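You operate a simulated robot arm through the tools that you are given. There is no shell and no other tool.

Carry out the task below with a simulated robot arm. There is one attempt and no reset: what you move stays moved.

TASK
Coat the black board with glue, using the yellow roller.
Fine: vacuum on before you coat, off after; the board stays put; roller back, glue tray covered again; mounter, vacuum dial, clamps and the other boards stay. Set down upright: yellow roller. Where these are worked on the way, their far stop is far enough and under half their travel is too little: glue tray cover. A coat counts when it lies all over at full strength: go over it till it gets no stronger.
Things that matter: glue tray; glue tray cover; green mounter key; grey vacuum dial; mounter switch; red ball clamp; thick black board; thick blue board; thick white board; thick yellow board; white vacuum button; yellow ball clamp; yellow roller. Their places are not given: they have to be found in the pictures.

It is judged by the outcome, as a careful person would: the job done as asked, and still so three seconds after it is handed in. It fails if anything else is knocked over, pushed out of place, dropped, spilled or broken. Lids that push on must go on centred and level and be pressed home; caps that screw on are set level and turned clockwise until they are tight.

THE ROBOT
A 6-joint arm with a two-finger parallel gripper, fixed in place. Base frame: the origin is at the foot of the arm, x ahead of it, y to its left, z up; the work surface is at about z = 0.882. Readings come in m, rad, newtons and seconds.
With the tool pointing down near the work surface it reaches from about 0.26 to 0.66 m from the base axis. Its first joint turns from -1.152 to 1.152 rad. Payload 2.9 kg.
Tool frame: the origin (TCP) lies between the finger pads and is the grasp point; the fingertips stand 0.03 m ahead of it; z points along the fingers, y is the line along which they close. Largest opening 0.11 m; finger width 0.02, thickness 0.01; the body of the gripper, 0.048 by 0.112 m, starts 0.055 m behind the TCP.
Orientation is that of the tool frame in the base frame, as [roll, pitch, yaw] about the fixed x, y, z axes, in that order (R = Rz(yaw) Ry(pitch) Rx(roll)). With the fingers straight down and closing along the base's y, the tool's x points along the base's -x, its y along +y and its z along -z.

THE INTERFACE
- The arm moves only by the tool apply_moves. Its arguments are lists of equal length, an entry for each row: "xyz": the shift along the tool's x, y, z in units of 30 mm (1.0 is 30 mm), a list of three; "delta_rot": the turn, a rotation vector about the tool's x, y, z in units of 5 degrees (1.0 is 5 degrees), a list of three; "gripper": the closure, from 0 (fully open) to 1 (shut). In form: {"xyz": [[dx, dy, dz], ...], "delta_rot": [[ax, ay, az], ...], "gripper": [gripper, ...]}. A call has 1 to 20 rows; each row shifts and turns the commanded pose from where the row before left it, along the tool's axes as they then stand. A call with a number of a shift or a turn outside -1 to 1 is refused whole. Each row takes 0.2 s and may step no farther than 0.05 m and 0.15 rad from the row before; otherwise, or with a gripper value out of range, the whole call is refused. Where a pose cannot be reached the arm comes as near as it can. A force on the tool above 40 N (or 10 N above the force at the start of the call, whichever is more), or a blocked arm, ends the call early, and 0.2 s more pass. The fingers move at their own pace (about 0.108 m/s each) and stop on an object; they squeeze with about 22 N. The grip force told is the motor's: it shows also when the fingers shut on nothing. Time passes only in rows, and 0.2 s behind the last, so rows that do not move let the fingers close. The reply holds the time, the measured pose of the TCP, the force on the tool along the base axes, the opening and the grip force, in the units named above and with some noise, with the torque about the TCP (base axes, N m) and any sound that the robot's microphone picked up.
- Cameras (640 x 400 px; columns grow to the right, rows downward): "scene" is fixed at [0.0954, 0.4453, 1.3867]; the picture's right is [-0.47, -0.88, 0.00], its down [-0.52, 0.28, -0.81] and it looks along [0.71, -0.38, -0.59] (base axes); focal length 214 px, centre (320, 200). "wrist" rides on the gripper at [0.072, 0.017, -0.103] in the tool frame; the picture's right is [-0.23, 0.97, 0.00], its down [-0.76, -0.18, -0.62] and it looks along [-0.61, -0.14, 0.78] (tool axes); focal length 222 px, centre (320, 200).
- camera(camera): a new picture of that camera. No time passes.
- pixel_to_xyz(camera, pixels): for up to 12 pixels [column, row] of the newest picture of that camera ("zoom" is the newest enlarged one), the place [x, y, z] in the base frame of the surface seen there, good to about 0.002 m, but the place of the scene camera against the robot may be out by one fixed shift of up to 0.025 m in any direction. No time passes.
- zoom(camera, box): a new picture of the part [left, top, right, bottom] of that camera's present view, enlarged. No time passes.
- hand_in(): hands the job in; it is judged then, once.

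Unless the task says otherwise, let go and move clear before handing in.

The tools are called as a command line: name --argument value ..., lists and objects as JSON in quotes. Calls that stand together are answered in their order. apply_moves: Moves the arm, as the interface text tells. Its arguments: {"type":"object","properties":{"xyz":{"type":"array"},"delta_rot":{"type":"array"},"gripper":{"type":"array"}},"required":["xyz","delta_rot","gripper"]} The other tools are called the same way: camera (camera) takes a picture; pixel_to_xyz (camera, pixels) gives the place of the surface under pixels of a picture; zoom (camera, box) takes an enlarged picture of a part of a camera's view; hand_in () hands the job in.

At the start:

```text
time_s: 0.0
eef_pos: [0.388, 0.0001, 1.273]
ee_rot: [3.141, -0.001, -3.141]
contact_force: [0.0, -0.3, 0.0]
wrist_torque: [0.01, 0.0, -0.01]
finger_gap: 0.1099
finger_force: 0.0
```

scene: 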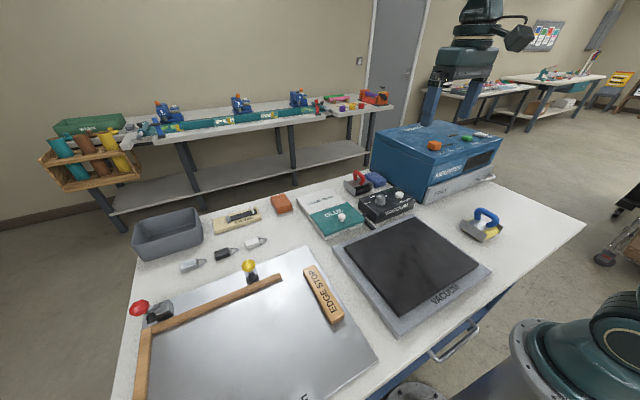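
wrist: 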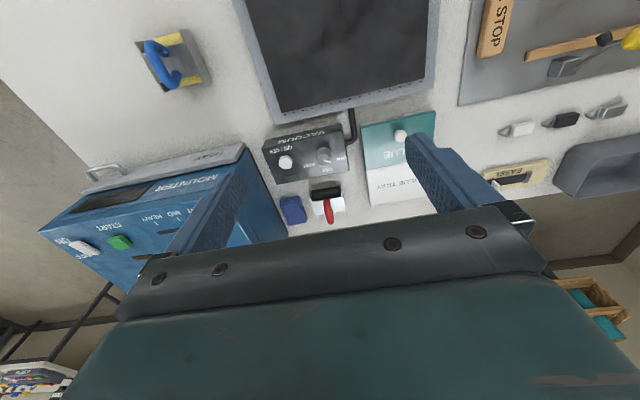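

The scene shows a black board on the vacuum bed (about 410,262), a roller with blue handle and yellow ends at (484,225), a glue tray with a teal cover at (335,212), and a vacuum box at (388,207). I'll zoom in on these.

zoom --camera "scene" --box '[280, 160, 440, 260]'

zoom --camera "scene" --box '[430, 180, 530, 260]'

zoom --camera "wrist" --box '[240, 90, 460, 230]'

zoom --camera "wrist" --box '[120, 20, 240, 100]'

```text
4.00 times, centred on (360, 210) of scene
```

zoom: 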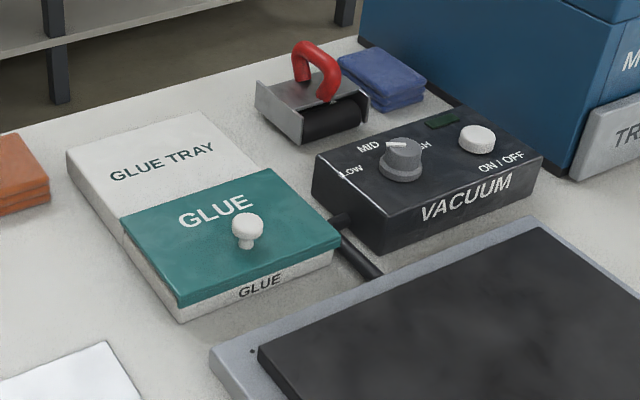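

```text
5.00 times, centred on (480, 220) of scene
```

zoom: 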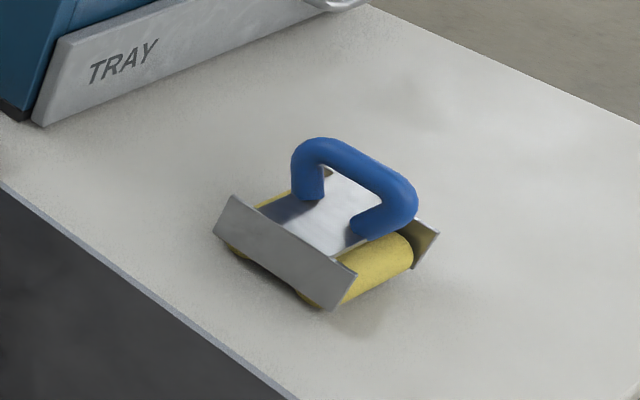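

```text
2.86 times, centred on (350, 160) of wrist
```

zoom: 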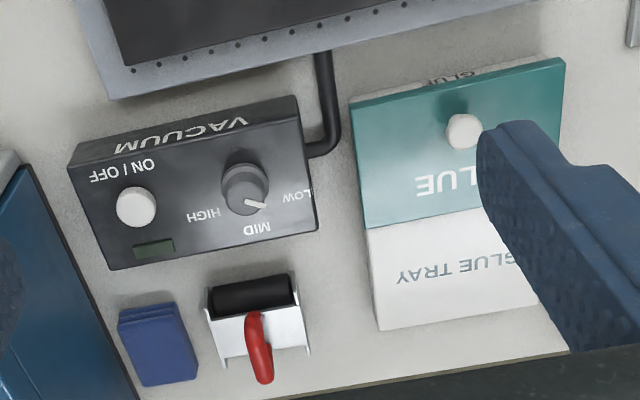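

```text
5.00 times, centred on (180, 60) of wrist
```

zoom: 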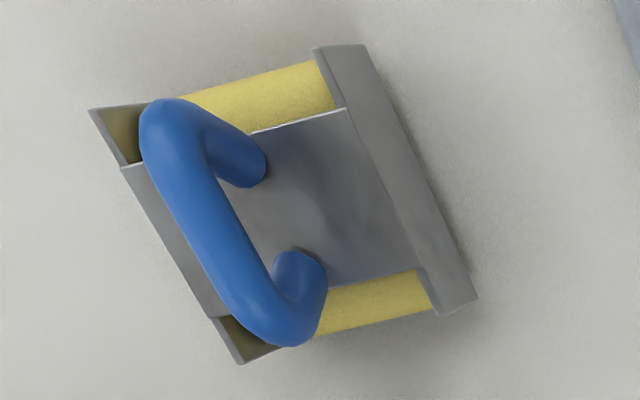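

The yellow roller has two yellow rolls between steel side plates, with a blue loop handle. Now I'll look at the rest of the table to identify boards, clamps and everything else.

zoom --camera "scene" --box '[120, 190, 300, 300]'

zoom --camera "scene" --box '[110, 250, 390, 400]'

zoom --camera "scene" --box '[320, 190, 500, 350]'

zoom --camera "scene" --box '[360, 110, 520, 210]'

zoom --camera "scene" --box '[30, 80, 410, 220]'

```text
3.56 times, centred on (210, 245) of scene
```

zoom: 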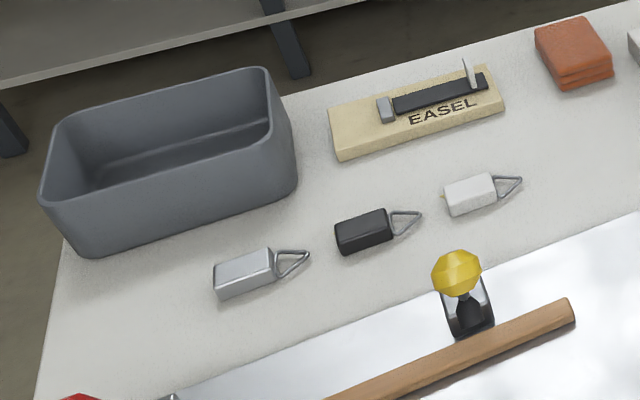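

```text
2.29 times, centred on (250, 325) of scene
```

zoom: 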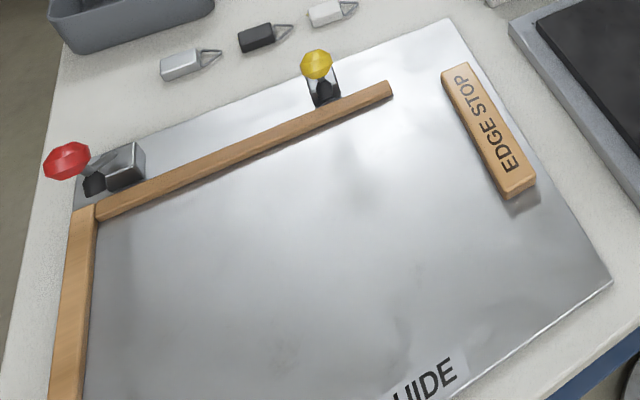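

```text
2.50 times, centred on (410, 270) of scene
```

zoom: 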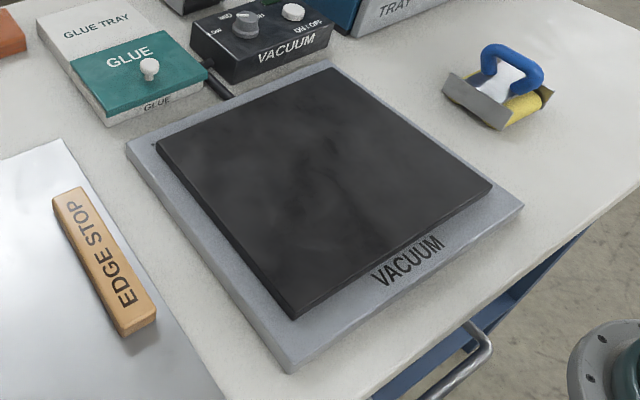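

```text
4.00 times, centred on (440, 160) of scene
```

zoom: 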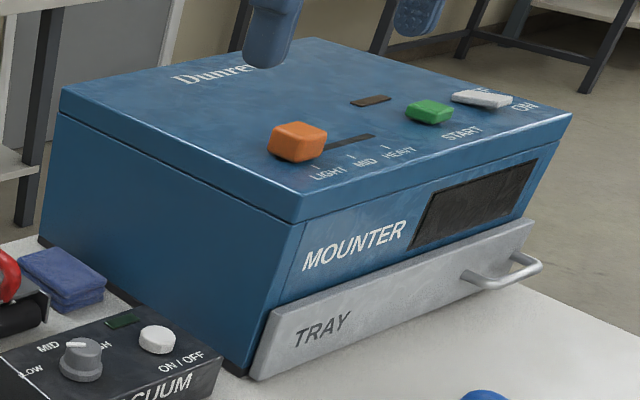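

```text
1.68 times, centred on (220, 150) of scene
```

zoom: 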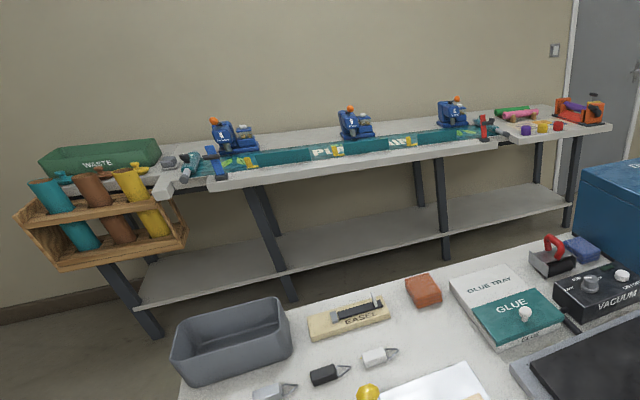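

The black board lies on the vacuum bed; the "ON / OFF" white button is at scene (399,195), the dial at MID. I'll take 3D points with the wrist camera, which has no fixed shift.

pixel_to_xyz --camera "wrist" --pixels '[[285, 161], [400, 134], [280, 115], [408, 90], [248, 20], [433, 20], [373, 164], [435, 115], [180, 45], [150, 50], [173, 80], [205, 90]]'

pixel_to_xyz --camera "scene" --pixels '[[399, 193], [342, 213], [346, 249], [418, 217], [478, 262], [402, 313], [306, 213], [366, 221], [325, 236], [487, 217], [300, 193], [335, 188]]'

```text
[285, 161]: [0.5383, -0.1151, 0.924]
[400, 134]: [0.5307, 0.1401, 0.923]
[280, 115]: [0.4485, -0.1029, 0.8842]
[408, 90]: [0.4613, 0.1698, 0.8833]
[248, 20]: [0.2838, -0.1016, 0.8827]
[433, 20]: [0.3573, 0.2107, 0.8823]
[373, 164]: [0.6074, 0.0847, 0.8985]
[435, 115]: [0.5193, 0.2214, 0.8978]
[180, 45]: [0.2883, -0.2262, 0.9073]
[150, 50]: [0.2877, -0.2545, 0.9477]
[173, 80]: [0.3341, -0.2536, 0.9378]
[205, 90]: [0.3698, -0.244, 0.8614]
```

```text
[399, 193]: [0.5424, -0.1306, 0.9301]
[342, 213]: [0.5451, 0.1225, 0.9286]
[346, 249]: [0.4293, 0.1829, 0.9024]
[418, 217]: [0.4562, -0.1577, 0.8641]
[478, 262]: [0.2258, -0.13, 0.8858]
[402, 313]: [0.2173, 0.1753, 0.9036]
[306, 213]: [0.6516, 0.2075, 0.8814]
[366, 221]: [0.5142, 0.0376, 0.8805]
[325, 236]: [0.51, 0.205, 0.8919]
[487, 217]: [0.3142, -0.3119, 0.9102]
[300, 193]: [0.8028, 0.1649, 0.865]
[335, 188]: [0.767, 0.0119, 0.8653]
```

The wrist camera reading gives table top ≈0.862, bed top ≈0.883, button ≈(0.538,-0.115,0.924) and the tray knob ≈(0.53,0.14,0.923). I'll move the arm toward the tray for a closer look at the cover.

apply_moves --xyz '[[0.3, 1, 0.8], [0.3, 1, 0.8], [0.3, 1, 0.8], [0.3, 1, 0.8], [0.3, 1, 0.8], [0, 0, 0]]' --delta_rot '[[0, 0, 0], [0, 0, 0], [0, 0, 0], [0, 0, 0], [0, 0, 0], [0, 0, 0]]' --gripper '[0, 0, 0, 0, 0, 0]'

camera --camera "wrist"

```text
time_s: 1.4
eef_pos: [0.3412, 0.1491, 1.1503]
ee_rot: [-3.141, 0.002, -3.141]
contact_force: [-0.5, -0.7, -0.3]
wrist_torque: [0.02, -0.02, -0.02]
finger_gap: 0.1104
finger_force: 0.0
```

```text
taken
```

wrist: 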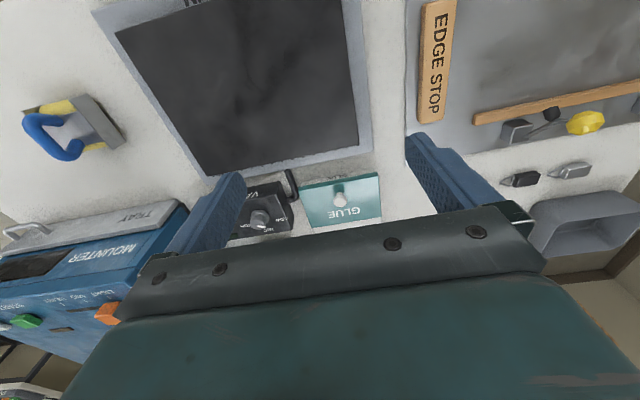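

The tray cover is seen at (340,200) but the gripper body hides its far half. I'll move the arm forward so the tray and vacuum box fall in the upper part of the picture.

apply_moves --xyz '[[-1, -0.5, -0.3], [-1, -0.5, -0.3], [-1, -0.5, -0.3], [-1, -0.5, -0.3], [-1, 0, 0], [0, 0, 0]]' --delta_rot '[[0, 0, 0], [0, 0, 0], [0, 0, 0], [0, 0, 0], [0, 0, 0], [0, 0, 0]]' --gripper '[0, 0, 0, 0, 0, 0]'

camera --camera "wrist"

```text
time_s: 2.8
eef_pos: [0.4907, 0.0902, 1.1882]
ee_rot: [-3.141, 0.0, -3.14]
contact_force: [-0.4, -0.1, -0.8]
wrist_torque: [-0.02, 0.0, -0.02]
finger_gap: 0.1099
finger_force: 0.1
```

```text
taken
```

wrist: 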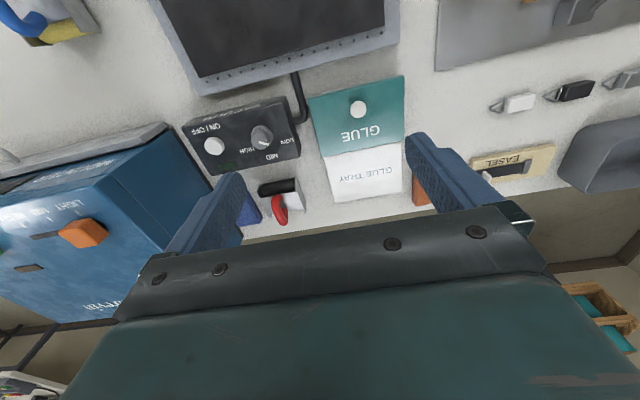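

zoom --camera "wrist" --box '[290, 65, 420, 210]'

zoom --camera "wrist" --box '[170, 60, 330, 180]'

pixel_to_xyz --camera "wrist" --pixels '[[357, 109], [356, 103], [365, 109], [310, 98], [403, 76], [320, 157], [404, 136], [330, 200], [402, 192], [350, 125], [350, 185], [300, 165]]'

pixel_to_xyz --camera "wrist" --pixels '[[214, 147], [262, 134], [240, 130], [185, 128], [283, 98], [300, 155], [200, 95], [396, 40], [200, 78], [384, 25], [300, 40], [250, 180]]'

```text
2.76 times, centred on (355, 138) of wrist
```

zoom: 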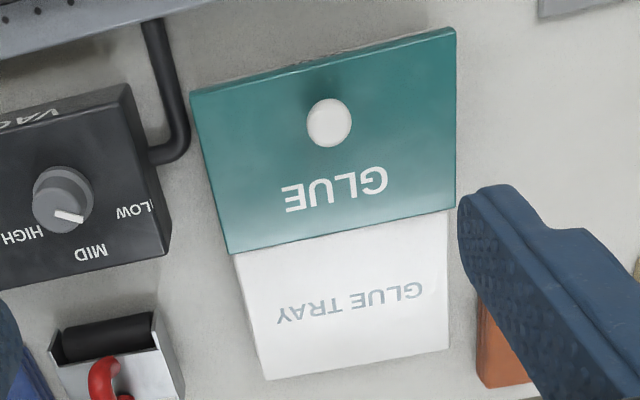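

```text
3.33 times, centred on (250, 120) of wrist
```

zoom: 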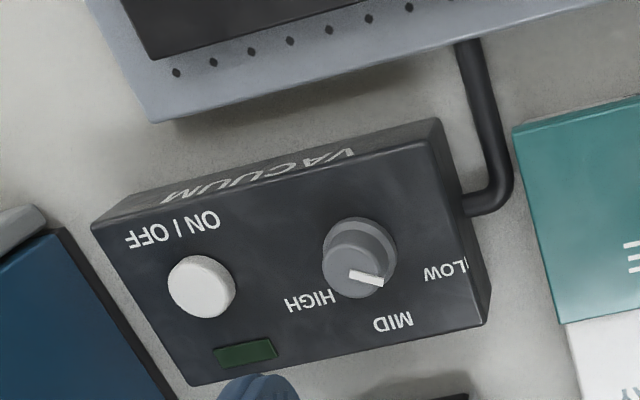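

```text
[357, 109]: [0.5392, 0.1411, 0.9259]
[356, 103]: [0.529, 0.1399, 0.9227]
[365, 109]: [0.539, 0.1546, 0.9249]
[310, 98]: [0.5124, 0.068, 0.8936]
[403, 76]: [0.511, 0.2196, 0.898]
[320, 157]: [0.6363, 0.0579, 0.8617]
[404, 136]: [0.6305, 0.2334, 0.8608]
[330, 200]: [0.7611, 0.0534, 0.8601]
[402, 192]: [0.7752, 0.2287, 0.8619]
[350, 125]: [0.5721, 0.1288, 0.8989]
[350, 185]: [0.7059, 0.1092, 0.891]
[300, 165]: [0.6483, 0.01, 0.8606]
```

```text
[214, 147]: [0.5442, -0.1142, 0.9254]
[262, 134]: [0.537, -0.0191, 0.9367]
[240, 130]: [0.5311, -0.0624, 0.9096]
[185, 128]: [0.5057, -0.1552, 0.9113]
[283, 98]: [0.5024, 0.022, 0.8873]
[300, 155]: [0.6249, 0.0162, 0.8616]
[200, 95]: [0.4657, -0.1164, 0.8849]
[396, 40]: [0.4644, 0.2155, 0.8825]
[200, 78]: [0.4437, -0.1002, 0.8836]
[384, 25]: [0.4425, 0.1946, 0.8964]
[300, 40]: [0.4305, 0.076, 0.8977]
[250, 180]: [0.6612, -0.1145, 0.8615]
```

The board top is at about z=0.898, the cover top at 0.899 with knob (0.537,0.141,0.926), and the button is at (0.541,-0.114,0.925); the dial points between MID and HIGH or so. Now I'll look at the roller closely.

apply_moves --xyz '[[0.583, -0.945, 0], [0.583, -0.945, 0], [0.583, -0.945, 0], [0.583, -0.945, 0], [0.583, -0.945, 0], [0.583, -0.945, 0], [0.583, -0.945, 0.3], [0.583, -0.945, 0.4], [0.583, -0.945, 0.4], [0.583, -0.945, 0.4], [0.583, -0.945, 0.4], [0.583, -0.945, 0.4], [0, 0, 0]]' --delta_rot '[[0, 0, 0], [0, 0, 0], [0, 0, 0], [0, 0, 0], [0, 0, 0], [0, 0, 0], [0, 0, 0], [0, 0, 0], [0, 0, 0], [0, 0, 0], [0, 0, 0], [0, 0, 0], [0, 0, 0]]' --gripper '[0, 0, 0, 0, 0, 0, 0, 0, 0, 0, 0, 0, 0]'

camera --camera "wrist"

```text
time_s: 5.6
eef_pos: [0.2822, -0.2508, 1.119]
ee_rot: [-3.14, 0.0, -3.141]
contact_force: [-0.5, -0.2, 0.4]
wrist_torque: [0.0, 0.02, -0.01]
finger_gap: 0.11
finger_force: 0.0
```

```text
taken
```

wrist: 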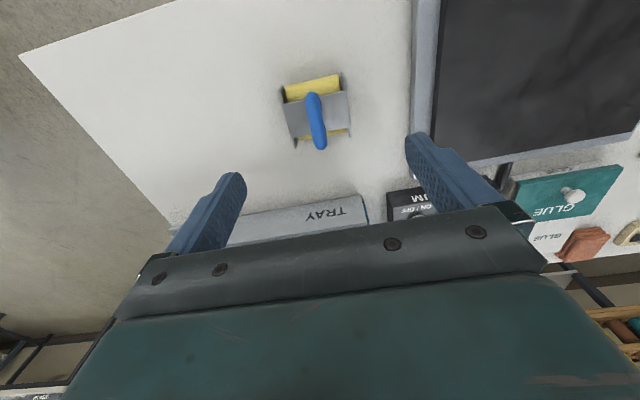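

zoom --camera "wrist" --box '[270, 60, 366, 160]'

pixel_to_xyz --camera "wrist" --pixels '[[312, 98], [314, 108], [316, 120], [318, 132], [320, 144], [285, 86], [342, 73], [294, 146], [350, 132], [335, 115], [312, 85], [300, 120]]'

```text
4.00 times, centred on (318, 110) of wrist
```

zoom: 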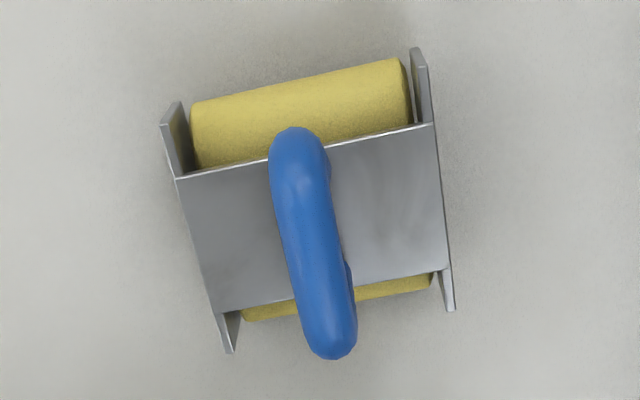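

```text
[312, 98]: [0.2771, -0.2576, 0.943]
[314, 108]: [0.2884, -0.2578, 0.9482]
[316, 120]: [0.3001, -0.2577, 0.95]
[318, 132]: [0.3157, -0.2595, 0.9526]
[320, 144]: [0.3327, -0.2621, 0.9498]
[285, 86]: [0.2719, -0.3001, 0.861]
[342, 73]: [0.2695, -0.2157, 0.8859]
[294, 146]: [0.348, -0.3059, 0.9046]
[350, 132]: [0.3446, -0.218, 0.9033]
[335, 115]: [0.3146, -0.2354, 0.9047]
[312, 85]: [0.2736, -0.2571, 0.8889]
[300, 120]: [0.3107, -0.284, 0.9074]
```

The roller's handle lies nearly along base x at y≈-0.259, top z≈0.951, with plate top at 0.905, so the present gripper orientation fits it. Next I'll check the mounter's clearance near the button and the extents of the board with a fresh scene picture.

camera --camera "scene"

pixel_to_xyz --camera "scene" --pixels '[[433, 160], [434, 164], [430, 185], [423, 200], [380, 133], [375, 170], [500, 140], [447, 182], [430, 175], [440, 163], [437, 195], [493, 178]]'

pixel_to_xyz --camera "scene" --pixels '[[347, 249], [404, 219], [476, 264], [399, 314], [334, 249], [403, 216], [490, 273], [399, 337], [410, 262], [370, 236], [430, 290], [393, 308]]'

```text
taken
```

scene: 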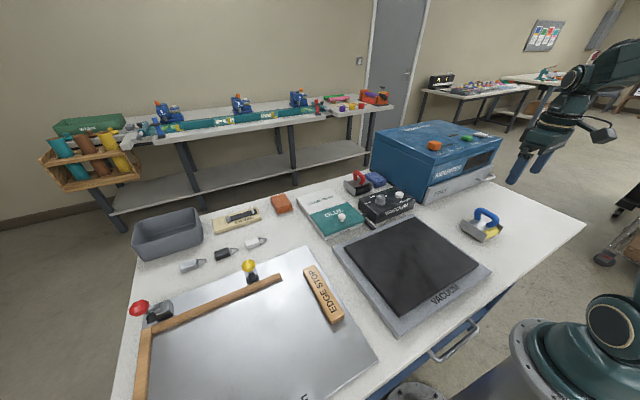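

```text
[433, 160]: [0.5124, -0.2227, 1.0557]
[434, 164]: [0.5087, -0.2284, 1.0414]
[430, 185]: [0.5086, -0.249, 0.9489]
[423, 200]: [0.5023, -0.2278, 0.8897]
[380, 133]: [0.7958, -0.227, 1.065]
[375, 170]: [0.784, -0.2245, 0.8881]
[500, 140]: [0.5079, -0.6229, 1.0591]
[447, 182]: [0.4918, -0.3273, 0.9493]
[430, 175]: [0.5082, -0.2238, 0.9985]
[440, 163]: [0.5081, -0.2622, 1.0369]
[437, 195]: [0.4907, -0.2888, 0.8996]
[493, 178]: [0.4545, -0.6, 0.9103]
```

```text
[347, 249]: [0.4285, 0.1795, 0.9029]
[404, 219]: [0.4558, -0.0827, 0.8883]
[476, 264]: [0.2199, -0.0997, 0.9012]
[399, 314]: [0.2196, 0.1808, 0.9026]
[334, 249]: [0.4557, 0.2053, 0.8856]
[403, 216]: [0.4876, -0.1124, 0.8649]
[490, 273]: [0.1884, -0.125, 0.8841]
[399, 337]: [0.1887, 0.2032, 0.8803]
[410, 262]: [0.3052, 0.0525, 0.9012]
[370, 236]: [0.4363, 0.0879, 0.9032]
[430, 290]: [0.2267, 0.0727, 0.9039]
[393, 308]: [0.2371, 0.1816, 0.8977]
```

The board spans roughly x 0.215–0.43, y −0.083–0.197 after correcting the scene shift, so its near edge is close to my reach limit. I'll measure it precisely with the wrist camera from above the board.

apply_moves --xyz '[[0, 1, -0.4], [0, 1, -0.4], [0, 1, -0.4], [0, 1, -0.4], [0, 1, -0.4], [0, 1, 0], [0, 1, 0], [0, 1, 0], [0, 1, 0], [0, 1, 0], [0, 0, 0]]' --delta_rot '[[0, 0, 0], [0, 0, 0], [0, 0, 0], [0, 0, 0], [0, 0, 0], [0, 0, 0], [0, 0, 0], [0, 0, 0], [0, 0, 0], [0, 0, 0], [0, 0, 0]]' --gripper '[0, 0, 0, 0, 0, 0, 0, 0, 0, 0, 0]'

camera --camera "wrist"

```text
time_s: 8.0
eef_pos: [0.2817, 0.0517, 1.1801]
ee_rot: [-3.141, -0.001, 3.142]
contact_force: [0.3, 0.2, 0.1]
wrist_torque: [0.01, -0.01, -0.01]
finger_gap: 0.1101
finger_force: 0.1
```

```text
taken
```

wrist: 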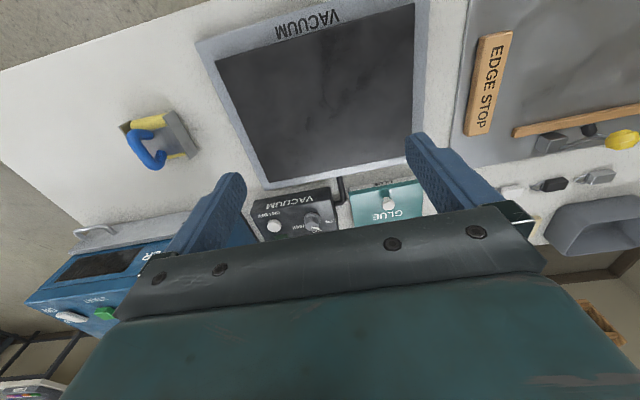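

zoom --camera "wrist" --box '[190, 0, 440, 200]'

pixel_to_xyz --camera "wrist" --pixels '[[217, 62], [413, 6], [262, 181], [415, 150], [315, 35], [240, 120], [340, 165], [415, 80], [198, 45], [425, 2], [262, 188], [417, 160]]'

```text
2.00 times, centred on (315, 100) of wrist
```

zoom: 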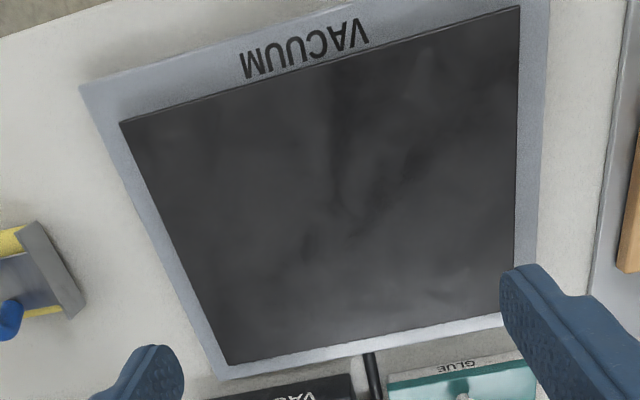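

```text
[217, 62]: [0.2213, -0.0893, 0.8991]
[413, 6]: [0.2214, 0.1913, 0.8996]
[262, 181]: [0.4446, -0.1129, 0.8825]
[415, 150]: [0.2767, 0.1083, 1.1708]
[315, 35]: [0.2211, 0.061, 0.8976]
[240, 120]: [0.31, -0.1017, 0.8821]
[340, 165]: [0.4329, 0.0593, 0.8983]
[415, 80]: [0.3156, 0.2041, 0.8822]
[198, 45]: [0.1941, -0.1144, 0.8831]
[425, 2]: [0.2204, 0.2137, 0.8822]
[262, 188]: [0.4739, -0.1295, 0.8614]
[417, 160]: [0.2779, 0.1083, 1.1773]
```

I'll refine the board corners with the zoomed picture (corners at zoom (121,124), (519,6), (228,364)).

pixel_to_xyz --camera "zoom" --pixels '[[124, 127], [518, 10], [228, 360], [320, 70], [160, 220], [515, 200], [360, 335], [228, 366], [515, 235], [495, 310], [330, 64], [400, 45]]'

```text
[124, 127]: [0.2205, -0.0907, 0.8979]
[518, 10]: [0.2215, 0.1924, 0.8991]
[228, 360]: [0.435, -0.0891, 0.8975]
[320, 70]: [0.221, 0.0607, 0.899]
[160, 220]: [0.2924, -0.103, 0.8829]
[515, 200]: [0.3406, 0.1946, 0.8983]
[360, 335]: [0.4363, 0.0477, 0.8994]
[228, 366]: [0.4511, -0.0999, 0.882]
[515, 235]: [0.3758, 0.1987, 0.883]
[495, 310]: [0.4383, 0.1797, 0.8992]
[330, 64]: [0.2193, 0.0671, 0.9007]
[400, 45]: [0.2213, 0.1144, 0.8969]
```

Board: x 0.219–0.441, y −0.093–0.196, top 0.898. I'll test how near the base the tool can go at low height (y≈0), which is the worst case for reaching the near edge.

apply_moves --xyz '[[0, -0.25, 1], [0, -0.25, 1], [0, -0.25, 1], [0, -0.25, 1], [0, -0.25, 1], [0, -0.25, 0.8], [0.5, 0, 0], [0.5, 0, 0], [0.5, 0, 0], [0.3, 0, 0], [0, 0, 0]]' --delta_rot '[[0, 0, 0], [0, 0, 0], [0, 0, 0], [0, 0, 0], [0, 0, 0], [0, 0, 0], [0, 0, 0], [0, 0, 0], [0, 0, 0], [0, 0, 0], [0, 0, 0]]' --gripper '[0, 0, 0, 0, 0, 0, 0, 0, 0, 0, 0]'

```text
time_s: 10.4
eef_pos: [0.2276, 0.005, 1.0065]
ee_rot: [3.141, 0.0, 3.14]
contact_force: [-0.1, -0.9, 0.1]
wrist_torque: [0.0, 0.02, -0.04]
finger_gap: 0.1101
finger_force: 0.0
```

It reaches x=0.228 at z=1.007. I'll test a little lower (fingertips would still be 3–4 cm above the board).

apply_moves --xyz '[[0, 0, 0.7], [0, 0, 0.7], [0.3, 0, 0], [0.2, 0, 0], [0, 0, 0]]' --delta_rot '[[0, 0, 0], [0, 0, 0], [0, 0, 0], [0, 0, 0], [0, 0, 0]]' --gripper '[0, 0, 0, 0, 0]'

```text
time_s: 11.6
eef_pos: [0.23, 0.0062, 0.9733]
ee_rot: [3.141, -0.001, -3.142]
contact_force: [0.6, -0.6, 0.1]
wrist_torque: [-0.01, 0.01, 0.01]
finger_gap: 0.1099
finger_force: 0.1
out of reach, approached as far as the arm can: row 2, 3, 4
```

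The near limit is about 0.23 m at z 0.97, which suffices since the handle sits ≈0.98 high on the board. Now I'll rise and go to the vacuum button with the gripper shut.

apply_moves --xyz '[[0, 0, -1], [0, 0, -1], [0, 0, -1], [0, 0, -1], [-1, -0.4, 0], [-1, -0.4, 0], [-1, -0.4, 0], [-1, -0.4, 0], [-1, -0.4, 0], [-1, -0.4, 0], [-1, -0.4, 0], [-1, -0.4, 0], [-1, -0.4, 0], [-1, -0.4, 0], [0, 0, 0]]' --delta_rot '[[0, 0, 0], [0, 0, 0], [0, 0, 0], [0, 0, 0], [0, 0, 0], [0, 0, 0], [0, 0, 0], [0, 0, 0], [0, 0, 0], [0, 0, 0], [0, 0, 0], [0, 0, 0], [0, 0, 0], [0, 0, 0], [0, 0, 0]]' --gripper '[0, 0, 0, 0.3, 0.6, 1, 1, 1, 1, 1, 1, 1, 1, 1, 1]'

camera --camera "wrist"

```text
time_s: 14.8
eef_pos: [0.5295, -0.1148, 1.0919]
ee_rot: [-3.141, 0.0, 3.141]
contact_force: [-1.1, -0.6, -0.9]
wrist_torque: [0.03, 0.0, -0.02]
finger_gap: 0.0002
finger_force: 22.3
```

```text
taken
```

wrist: 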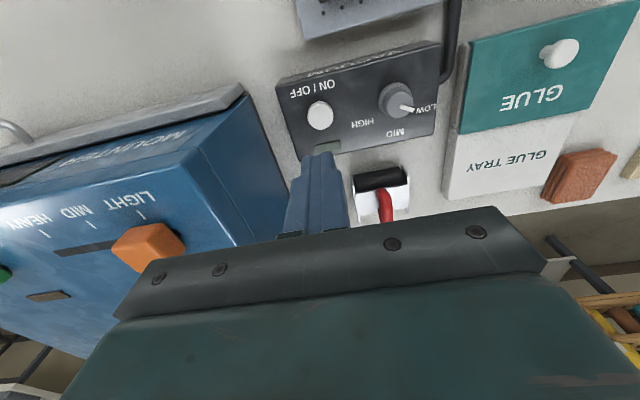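

zoom --camera "wrist" --box '[270, 60, 430, 160]'

pixel_to_xyz --camera "wrist" --pixels '[[320, 115], [312, 115], [329, 113], [320, 104], [320, 126], [300, 85], [396, 102], [328, 147], [560, 53], [553, 58], [566, 46], [340, 110]]'

```text
4.00 times, centred on (350, 110) of wrist
```

zoom: 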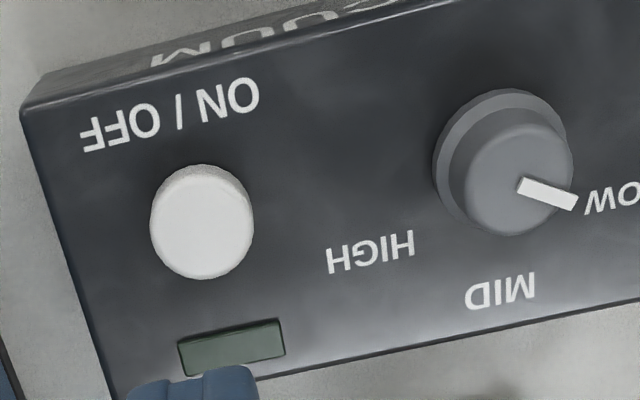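

```text
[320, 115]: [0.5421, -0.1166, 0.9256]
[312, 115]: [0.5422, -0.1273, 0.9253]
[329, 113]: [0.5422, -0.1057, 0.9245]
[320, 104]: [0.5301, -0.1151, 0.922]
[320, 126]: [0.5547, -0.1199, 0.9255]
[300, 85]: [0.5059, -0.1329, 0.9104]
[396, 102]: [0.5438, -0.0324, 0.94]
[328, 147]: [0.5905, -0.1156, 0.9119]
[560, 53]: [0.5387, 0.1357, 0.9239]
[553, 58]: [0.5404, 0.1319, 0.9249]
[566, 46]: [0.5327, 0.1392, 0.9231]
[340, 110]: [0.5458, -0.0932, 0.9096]
```

The button centre is at (0.543,−0.116), top 0.925; LED at (328,147) is dark. I'll align and descend to just above the button.

apply_moves --xyz '[[-0.45, -0.04, 0], [0, 0, 1], [0, 0, 1], [0, 0, 1], [0, 0, 1], [0, 0, 0.3], [0, 0, 0]]' --delta_rot '[[0, 0, 0], [0, 0, 0], [0, 0, 0], [0, 0, 0], [0, 0, 0], [0, 0, 0], [0, 0, 0]]' --gripper '[1, 1, 1, 1, 1, 1, 1]'

camera --camera "wrist"

```text
time_s: 16.4
eef_pos: [0.5419, -0.1158, 0.9628]
ee_rot: [3.141, 0.001, -3.141]
contact_force: [0.0, 0.0, 0.1]
wrist_torque: [-0.01, -0.03, -0.01]
finger_gap: 0.0
finger_force: 21.8
```

```text
taken
```

wrist: 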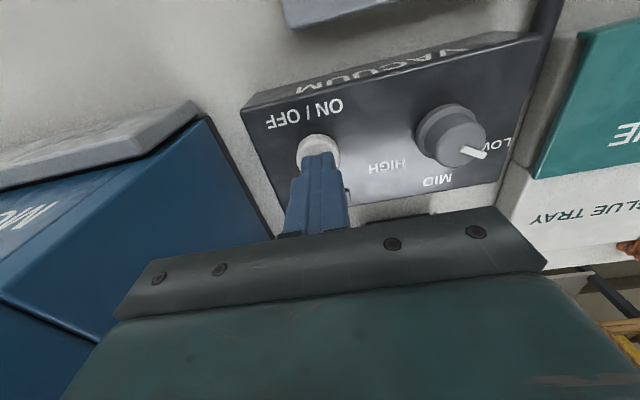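

The closed fingertips stand over the button at (318,150). I'll press down in small steps.

apply_moves --xyz '[[0, 0, 0.2], [0, 0, 0.1], [0, 0, 0.05], [0, 0, 0.05]]' --delta_rot '[[0, 0, 0], [0, 0, 0], [0, 0, 0], [0, 0, 0]]' --gripper '[1, 1, 1, 1]'

```text
time_s: 17.4
eef_pos: [0.5431, -0.116, 0.9512]
ee_rot: [3.141, 0.001, 3.141]
contact_force: [0.9, -1.0, 2.2]
wrist_torque: [0.0, -0.03, -0.02]
finger_gap: 0.0
finger_force: 22.0
heard: click
```

A click was heard with the tip at about z=0.921. I'll lift off straight up and check the LED.

apply_moves --xyz '[[0, 0, -0.5], [0, 0, -1], [0, 0, -1], [0, 0, -1], [0, 0, -1], [0, 0, 0]]' --delta_rot '[[0, 0, 0], [0, 0, 0], [0, 0, 0], [0, 0, 0], [0, 0, 0], [0, 0, 0]]' --gripper '[1, 1, 1, 1, 1, 1]'

zoom --camera "wrist" --box '[270, 60, 430, 160]'

zoom --camera "scene" --box '[280, 160, 440, 260]'

```text
time_s: 18.8
eef_pos: [0.544, -0.1134, 1.0847]
ee_rot: [3.141, 0.0, -3.141]
contact_force: [-0.1, 0.1, -0.6]
wrist_torque: [-0.01, 0.0, -0.02]
finger_gap: 0.0
finger_force: 22.0
```

```text
4.00 times, centred on (350, 110) of wrist
```

zoom: 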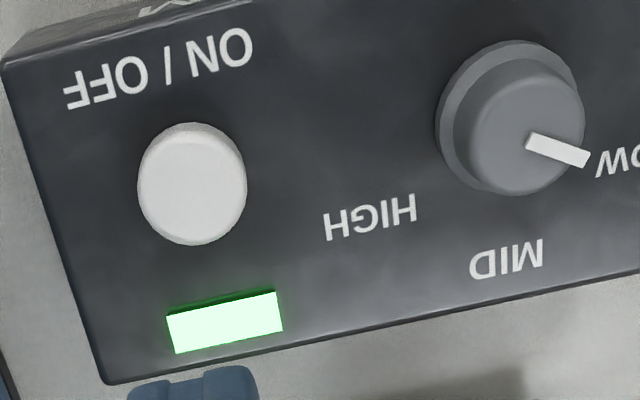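

```text
4.00 times, centred on (360, 210) of scene
```

zoom: 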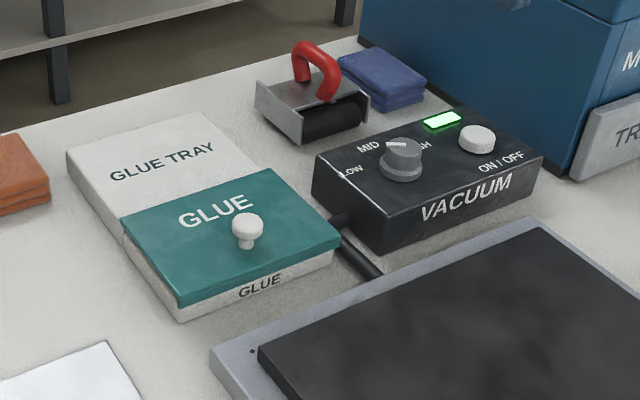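

The LED is lit, so the vacuum is on. Next I'll move over the cover knob, opening the gripper partly.

apply_moves --xyz '[[0, 1, 0], [0, 1, 0], [0, 1, 0], [0, 1, 0], [0, 1, 0], [0, 1, 0], [0, 1, 0], [0, 1, 0], [0.2, 0.45, 0], [0, 0, 0.5], [0, 0, 0]]' --delta_rot '[[0, 0, 0], [0, 0, 0], [0, 0, 0], [0, 0, 0], [0, 0, 0], [0, 0, 0], [0, 0, 0], [0, 0, 0], [0, 0, 0], [0, 0, 0], [0, 0, 0]]' --gripper '[1, 1, 1, 0.5, 0.5, 0.5, 0.5, 0.5, 0.5, 0.5, 0.5]'

camera --camera "wrist"

zoom --camera "wrist" --box '[240, 40, 400, 140]'

```text
time_s: 21.2
eef_pos: [0.5367, 0.1389, 1.0712]
ee_rot: [-3.141, 0.0, -3.14]
contact_force: [1.0, 0.1, 0.1]
wrist_torque: [0.02, 0.02, 0.01]
finger_gap: 0.0548
finger_force: 0.0
```

```text
taken
```

wrist: 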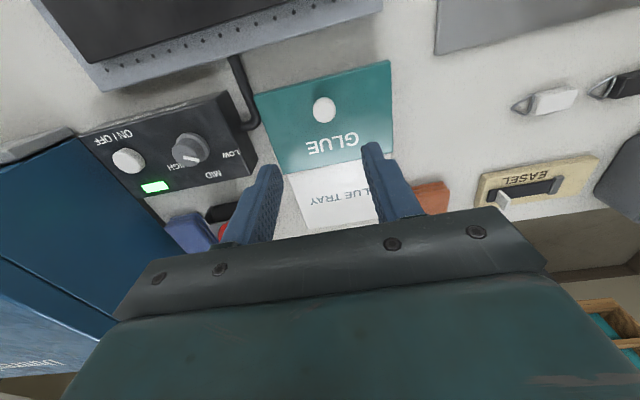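

```text
4.00 times, centred on (320, 90) of wrist
```

zoom: 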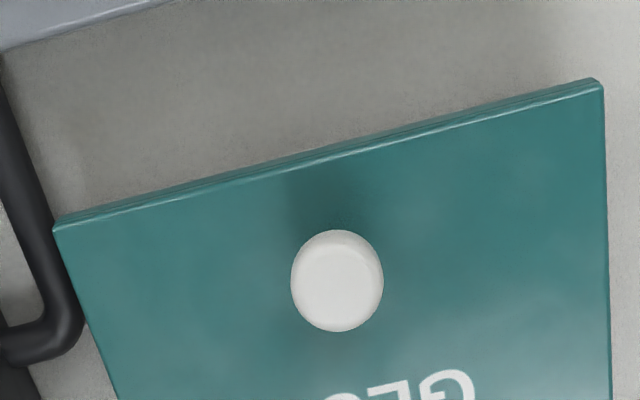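

The knob shows at zoom (337,282), about 90 px across. I'll take its edges and the cover edges.

pixel_to_xyz --camera "zoom" --pixels '[[297, 280], [376, 280], [337, 240], [337, 322], [337, 280], [60, 235], [600, 95], [337, 160], [220, 330], [500, 300], [605, 300], [100, 320]]'

zoom --camera "wrist" --box '[250, 130, 410, 230]'

```text
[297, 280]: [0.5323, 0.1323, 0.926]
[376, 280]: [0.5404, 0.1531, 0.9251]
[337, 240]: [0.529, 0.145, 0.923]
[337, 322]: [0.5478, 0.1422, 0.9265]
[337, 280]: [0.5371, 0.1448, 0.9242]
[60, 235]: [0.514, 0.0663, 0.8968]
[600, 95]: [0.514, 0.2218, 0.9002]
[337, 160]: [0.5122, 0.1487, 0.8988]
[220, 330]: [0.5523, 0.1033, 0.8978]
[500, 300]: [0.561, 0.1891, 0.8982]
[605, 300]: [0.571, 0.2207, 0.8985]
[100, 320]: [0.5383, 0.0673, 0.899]
```

```text
4.00 times, centred on (330, 180) of wrist
```

zoom: 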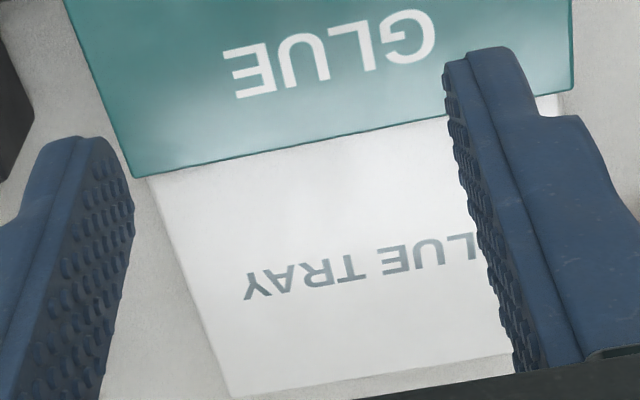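

Knob centre ≈(0.538,0.143), radius ~0.011. I'll get the cover's far edge and the far end of the tray.

pixel_to_xyz --camera "zoom" --pixels '[[140, 168], [140, 180], [430, 110], [430, 125], [160, 200], [232, 385], [400, 365], [300, 250], [190, 300], [300, 380]]'

```text
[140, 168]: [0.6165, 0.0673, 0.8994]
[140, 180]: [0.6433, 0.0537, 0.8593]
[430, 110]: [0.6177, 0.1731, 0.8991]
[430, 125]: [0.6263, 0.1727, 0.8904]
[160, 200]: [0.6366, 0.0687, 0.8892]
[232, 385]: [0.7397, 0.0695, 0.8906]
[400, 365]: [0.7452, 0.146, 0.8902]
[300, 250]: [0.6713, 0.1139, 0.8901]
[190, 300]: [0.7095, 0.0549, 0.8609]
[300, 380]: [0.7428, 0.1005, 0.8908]
```

The cover spans x 0.512–0.618 and would slide +x over the white part (which runs to 0.745). I'll descend around the knob and grip it.

apply_moves --xyz '[[-0.05, 0.13, 1], [0, 0, 1], [0, 0, 1], [0, 0, 1], [0, 0, 0.5], [0, 0, 0], [0, 0, 0], [0, 0, 0], [0, 0, 0]]' --delta_rot '[[0, 0, 0], [0, 0, 0], [0, 0, 0], [0, 0, 0], [0, 0, 0], [0, 0, 0], [0, 0, 0], [0, 0, 0], [0, 0, 0]]' --gripper '[0.5, 0.5, 0.5, 0.5, 0.5, 0.5, 0.7, 0.9, 0.9]'

camera --camera "wrist"

```text
time_s: 23.2
eef_pos: [0.537, 0.1432, 0.9333]
ee_rot: [-3.14, -0.001, 3.138]
contact_force: [1.2, -14.4, -1.2]
wrist_torque: [-0.3, -0.18, -0.06]
finger_gap: 0.0256
finger_force: 44.9
```

```text
taken
```

wrist: 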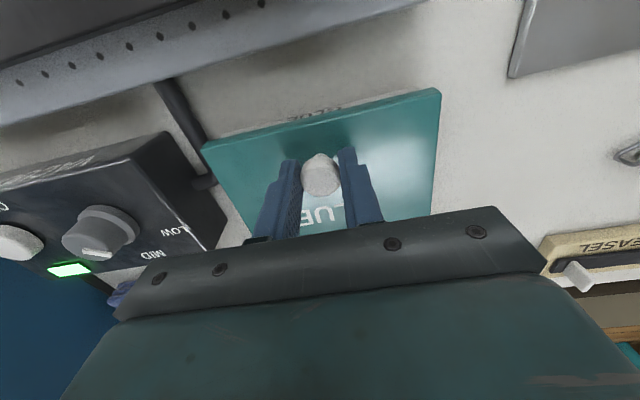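

The knob is gripped (gap 25.6 mm) with a −14 N side load, so it sits slightly toward −y. I'll relax by 2 mm and start sliding +x gently to feel the motion.

apply_moves --xyz '[[0, -0.07, 0], [0, 0, 0], [-0.3, 0, 0], [-0.3, 0, 0]]' --delta_rot '[[0, 0, 0], [0, 0, 0], [0, 0, 0], [0, 0, 0]]' --gripper '[0.9, 0.9, 0.9, 0.9]'

camera --camera "wrist"

```text
time_s: 24.2
eef_pos: [0.5568, 0.1422, 0.9337]
ee_rot: [3.141, 0.001, -3.138]
contact_force: [0.4, -2.5, 6.6]
wrist_torque: [-0.04, 0.95, 0.04]
finger_gap: 0.0255
finger_force: 45.0
```

```text
taken
```

wrist: 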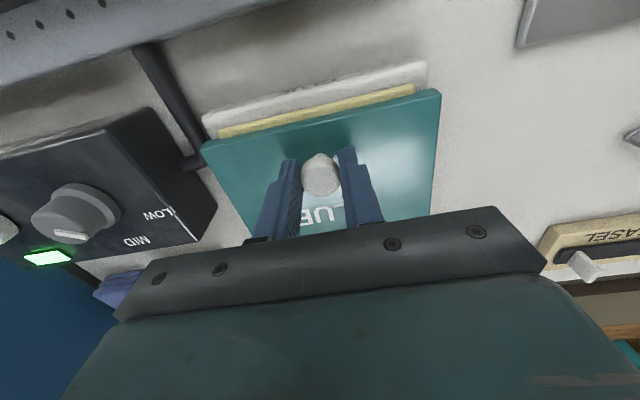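

The cover slides easily and the cream glue shows at (320,110). I'll keep sliding +x.

apply_moves --xyz '[[-0.3, 0, 0], [-0.3, 0, 0], [-0.3, 0, 0], [-0.3, 0, 0], [-0.3, 0, 0], [-0.3, 0, 0], [-0.3, 0, 0], [0, 0, 0]]' --delta_rot '[[0, 0, 0], [0, 0, 0], [0, 0, 0], [0, 0, 0], [0, 0, 0], [0, 0, 0], [0, 0, 0], [0, 0, 0]]' --gripper '[0.9, 0.9, 0.9, 0.9, 0.9, 0.9, 0.9, 0.9]'

camera --camera "wrist"

```text
time_s: 26.0
eef_pos: [0.6189, 0.1428, 0.934]
ee_rot: [-3.141, -0.002, -3.136]
contact_force: [-0.9, 19.9, -18.0]
wrist_torque: [0.37, -0.45, 0.0]
finger_gap: 0.0253
finger_force: 45.2
```

```text
taken
```

wrist: 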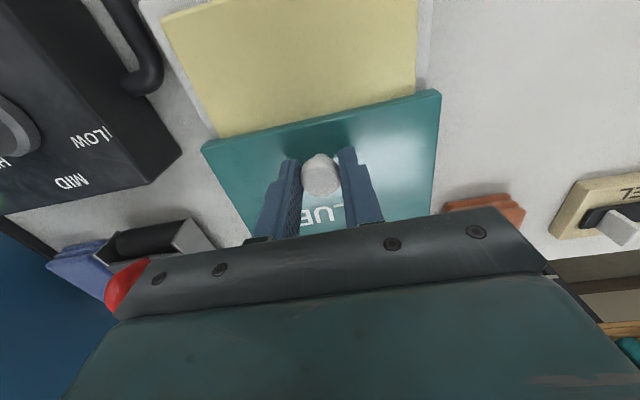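

It has moved 82 mm, with side load +20 N in y and −18 N in z building up, so I'll relieve those by small shifts before going on.

apply_moves --xyz '[[0, 0.08, 0.05], [0, 0, 0]]' --delta_rot '[[0, 0, 0], [0, 0, 0]]' --gripper '[0.9, 0.9]'

```text
time_s: 26.6
eef_pos: [0.6194, 0.1424, 0.9343]
ee_rot: [-3.141, -0.002, 3.141]
contact_force: [-0.3, 12.5, -8.4]
wrist_torque: [0.2, 1.29, 0.08]
finger_gap: 0.0253
finger_force: 45.3
```

Loads are dropping; I'll relieve a bit more and slide the remaining part.

apply_moves --xyz '[[0, 0.1, 0.04], [-0.3, 0, 0], [-0.3, 0, 0], [0, 0, 0]]' --delta_rot '[[0, 0, 0], [0, 0, 0], [0, 0, 0], [0, 0, 0]]' --gripper '[0.9, 0.9, 0.9, 0.9]'

camera --camera "wrist"

```text
time_s: 27.6
eef_pos: [0.6375, 0.1424, 0.9335]
ee_rot: [3.141, 0.005, 3.135]
contact_force: [-0.1, -19.2, 19.3]
wrist_torque: [-0.42, 0.32, -0.18]
finger_gap: 0.0254
finger_force: 45.3
```

```text
taken
```

wrist: 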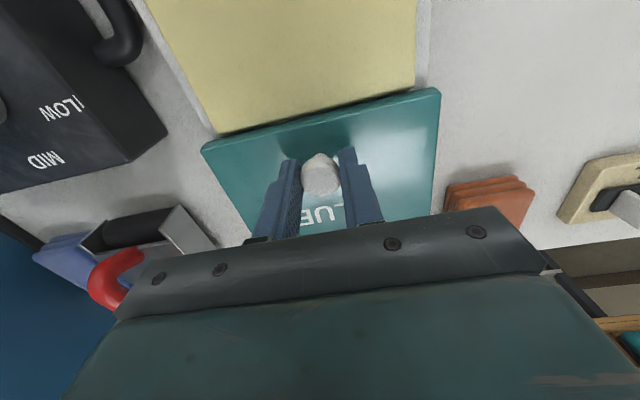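

The cover is 100 mm back; loads are now reversed, so I'll undo part of the relief and try a few more mm toward the stop.

apply_moves --xyz '[[0, -0.08, -0.05], [-0.15, 0, 0], [-0.15, 0, 0], [0, 0, 0]]' --delta_rot '[[0, 0, 0], [0, 0, 0], [0, 0, 0], [0, 0, 0]]' --gripper '[0.9, 0.9, 0.9, 0.9]'

camera --camera "wrist"

```text
time_s: 28.6
eef_pos: [0.6456, 0.1427, 0.934]
ee_rot: [3.142, 0.002, -3.14]
contact_force: [0.5, -13.4, 18.4]
wrist_torque: [-0.26, -0.56, -0.01]
finger_gap: 0.0252
finger_force: 44.9
```

```text
taken
```

wrist: 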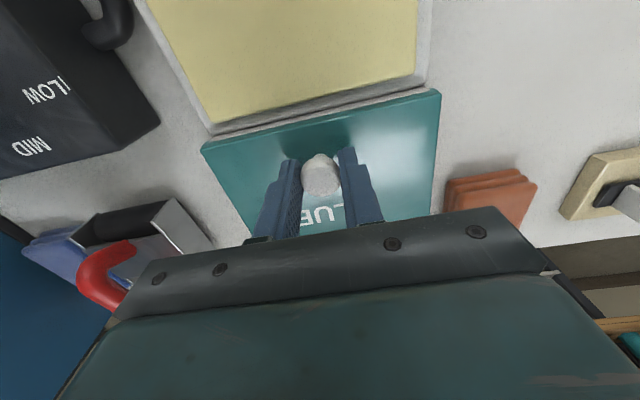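

The glue area is now fully exposed with the tray wall visible in front of the cover (row 100). I'll release the knob and rise.

apply_moves --xyz '[[0, 0, 0], [0, 0, 0], [0, 0, 0], [0, 0, -0.5], [0, 0, -1], [0, 0, -1], [0.5, 0, -1], [1, 0, -1], [1, 0, -0.5], [1, 0, 0], [0, 0, 0]]' --delta_rot '[[0, 0, 0], [0, 0, 0], [0, 0, 0], [0, 0, 0], [0, 0, 0], [0, 0, 0], [0, 0, 0], [0, 0, 0], [0, 0, 0], [0, 0, 0], [0, 0, 0]]' --gripper '[0.6, 0.5, 0.5, 0.5, 0.5, 0.5, 0.5, 0.5, 0.5, 0.5, 0.5]'

camera --camera "wrist"

zoom --camera "scene" --box '[280, 160, 440, 260]'

```text
time_s: 31.0
eef_pos: [0.541, 0.1452, 1.0835]
ee_rot: [3.141, 0.0, -3.139]
contact_force: [0.2, -0.4, 0.7]
wrist_torque: [0.01, 0.01, -0.02]
finger_gap: 0.055
finger_force: 0.0
```

```text
taken
```

wrist: 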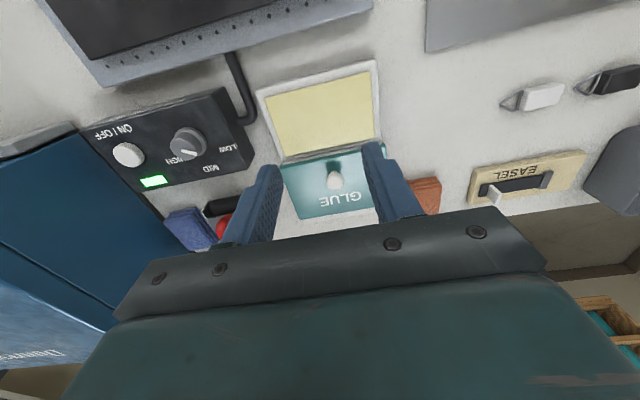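

```text
4.00 times, centred on (360, 210) of scene
```

zoom: 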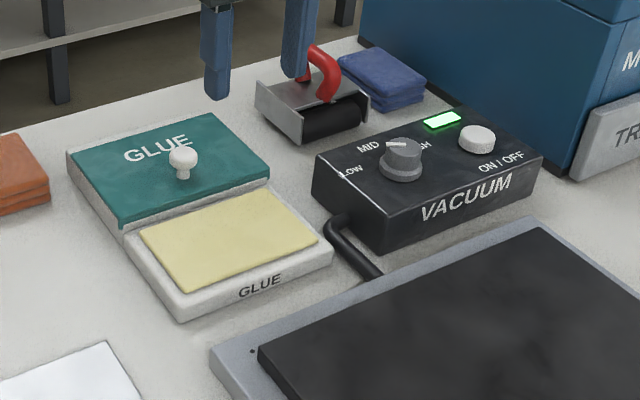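

The tray is open, and the glue pad is at wrist (325,115). I'll measure its extents and height.

zoom --camera "wrist" --box '[240, 50, 400, 150]'

pixel_to_xyz --camera "wrist" --pixels '[[267, 97], [368, 73], [285, 155], [373, 137], [325, 110], [260, 95], [376, 65], [280, 165], [376, 140], [335, 175], [336, 182], [290, 185]]'

```text
4.00 times, centred on (320, 100) of wrist
```

zoom: 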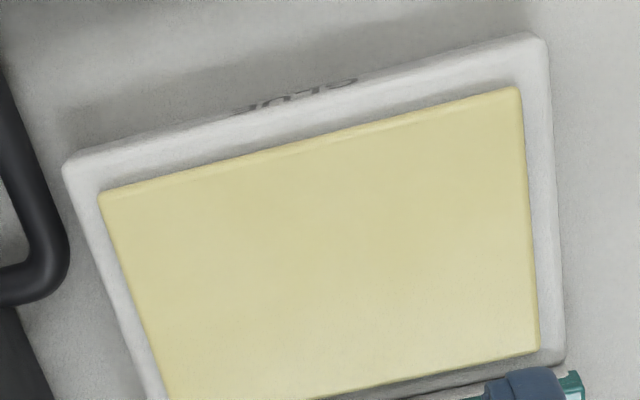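

```text
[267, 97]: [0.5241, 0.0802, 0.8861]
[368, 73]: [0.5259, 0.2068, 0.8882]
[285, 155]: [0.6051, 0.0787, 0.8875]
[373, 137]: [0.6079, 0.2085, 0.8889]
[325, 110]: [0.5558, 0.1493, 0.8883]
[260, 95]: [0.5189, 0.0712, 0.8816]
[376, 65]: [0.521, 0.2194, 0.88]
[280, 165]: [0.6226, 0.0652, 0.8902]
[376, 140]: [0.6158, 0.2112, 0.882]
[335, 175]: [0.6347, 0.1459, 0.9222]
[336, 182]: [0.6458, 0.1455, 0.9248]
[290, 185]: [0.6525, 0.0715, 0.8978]
```

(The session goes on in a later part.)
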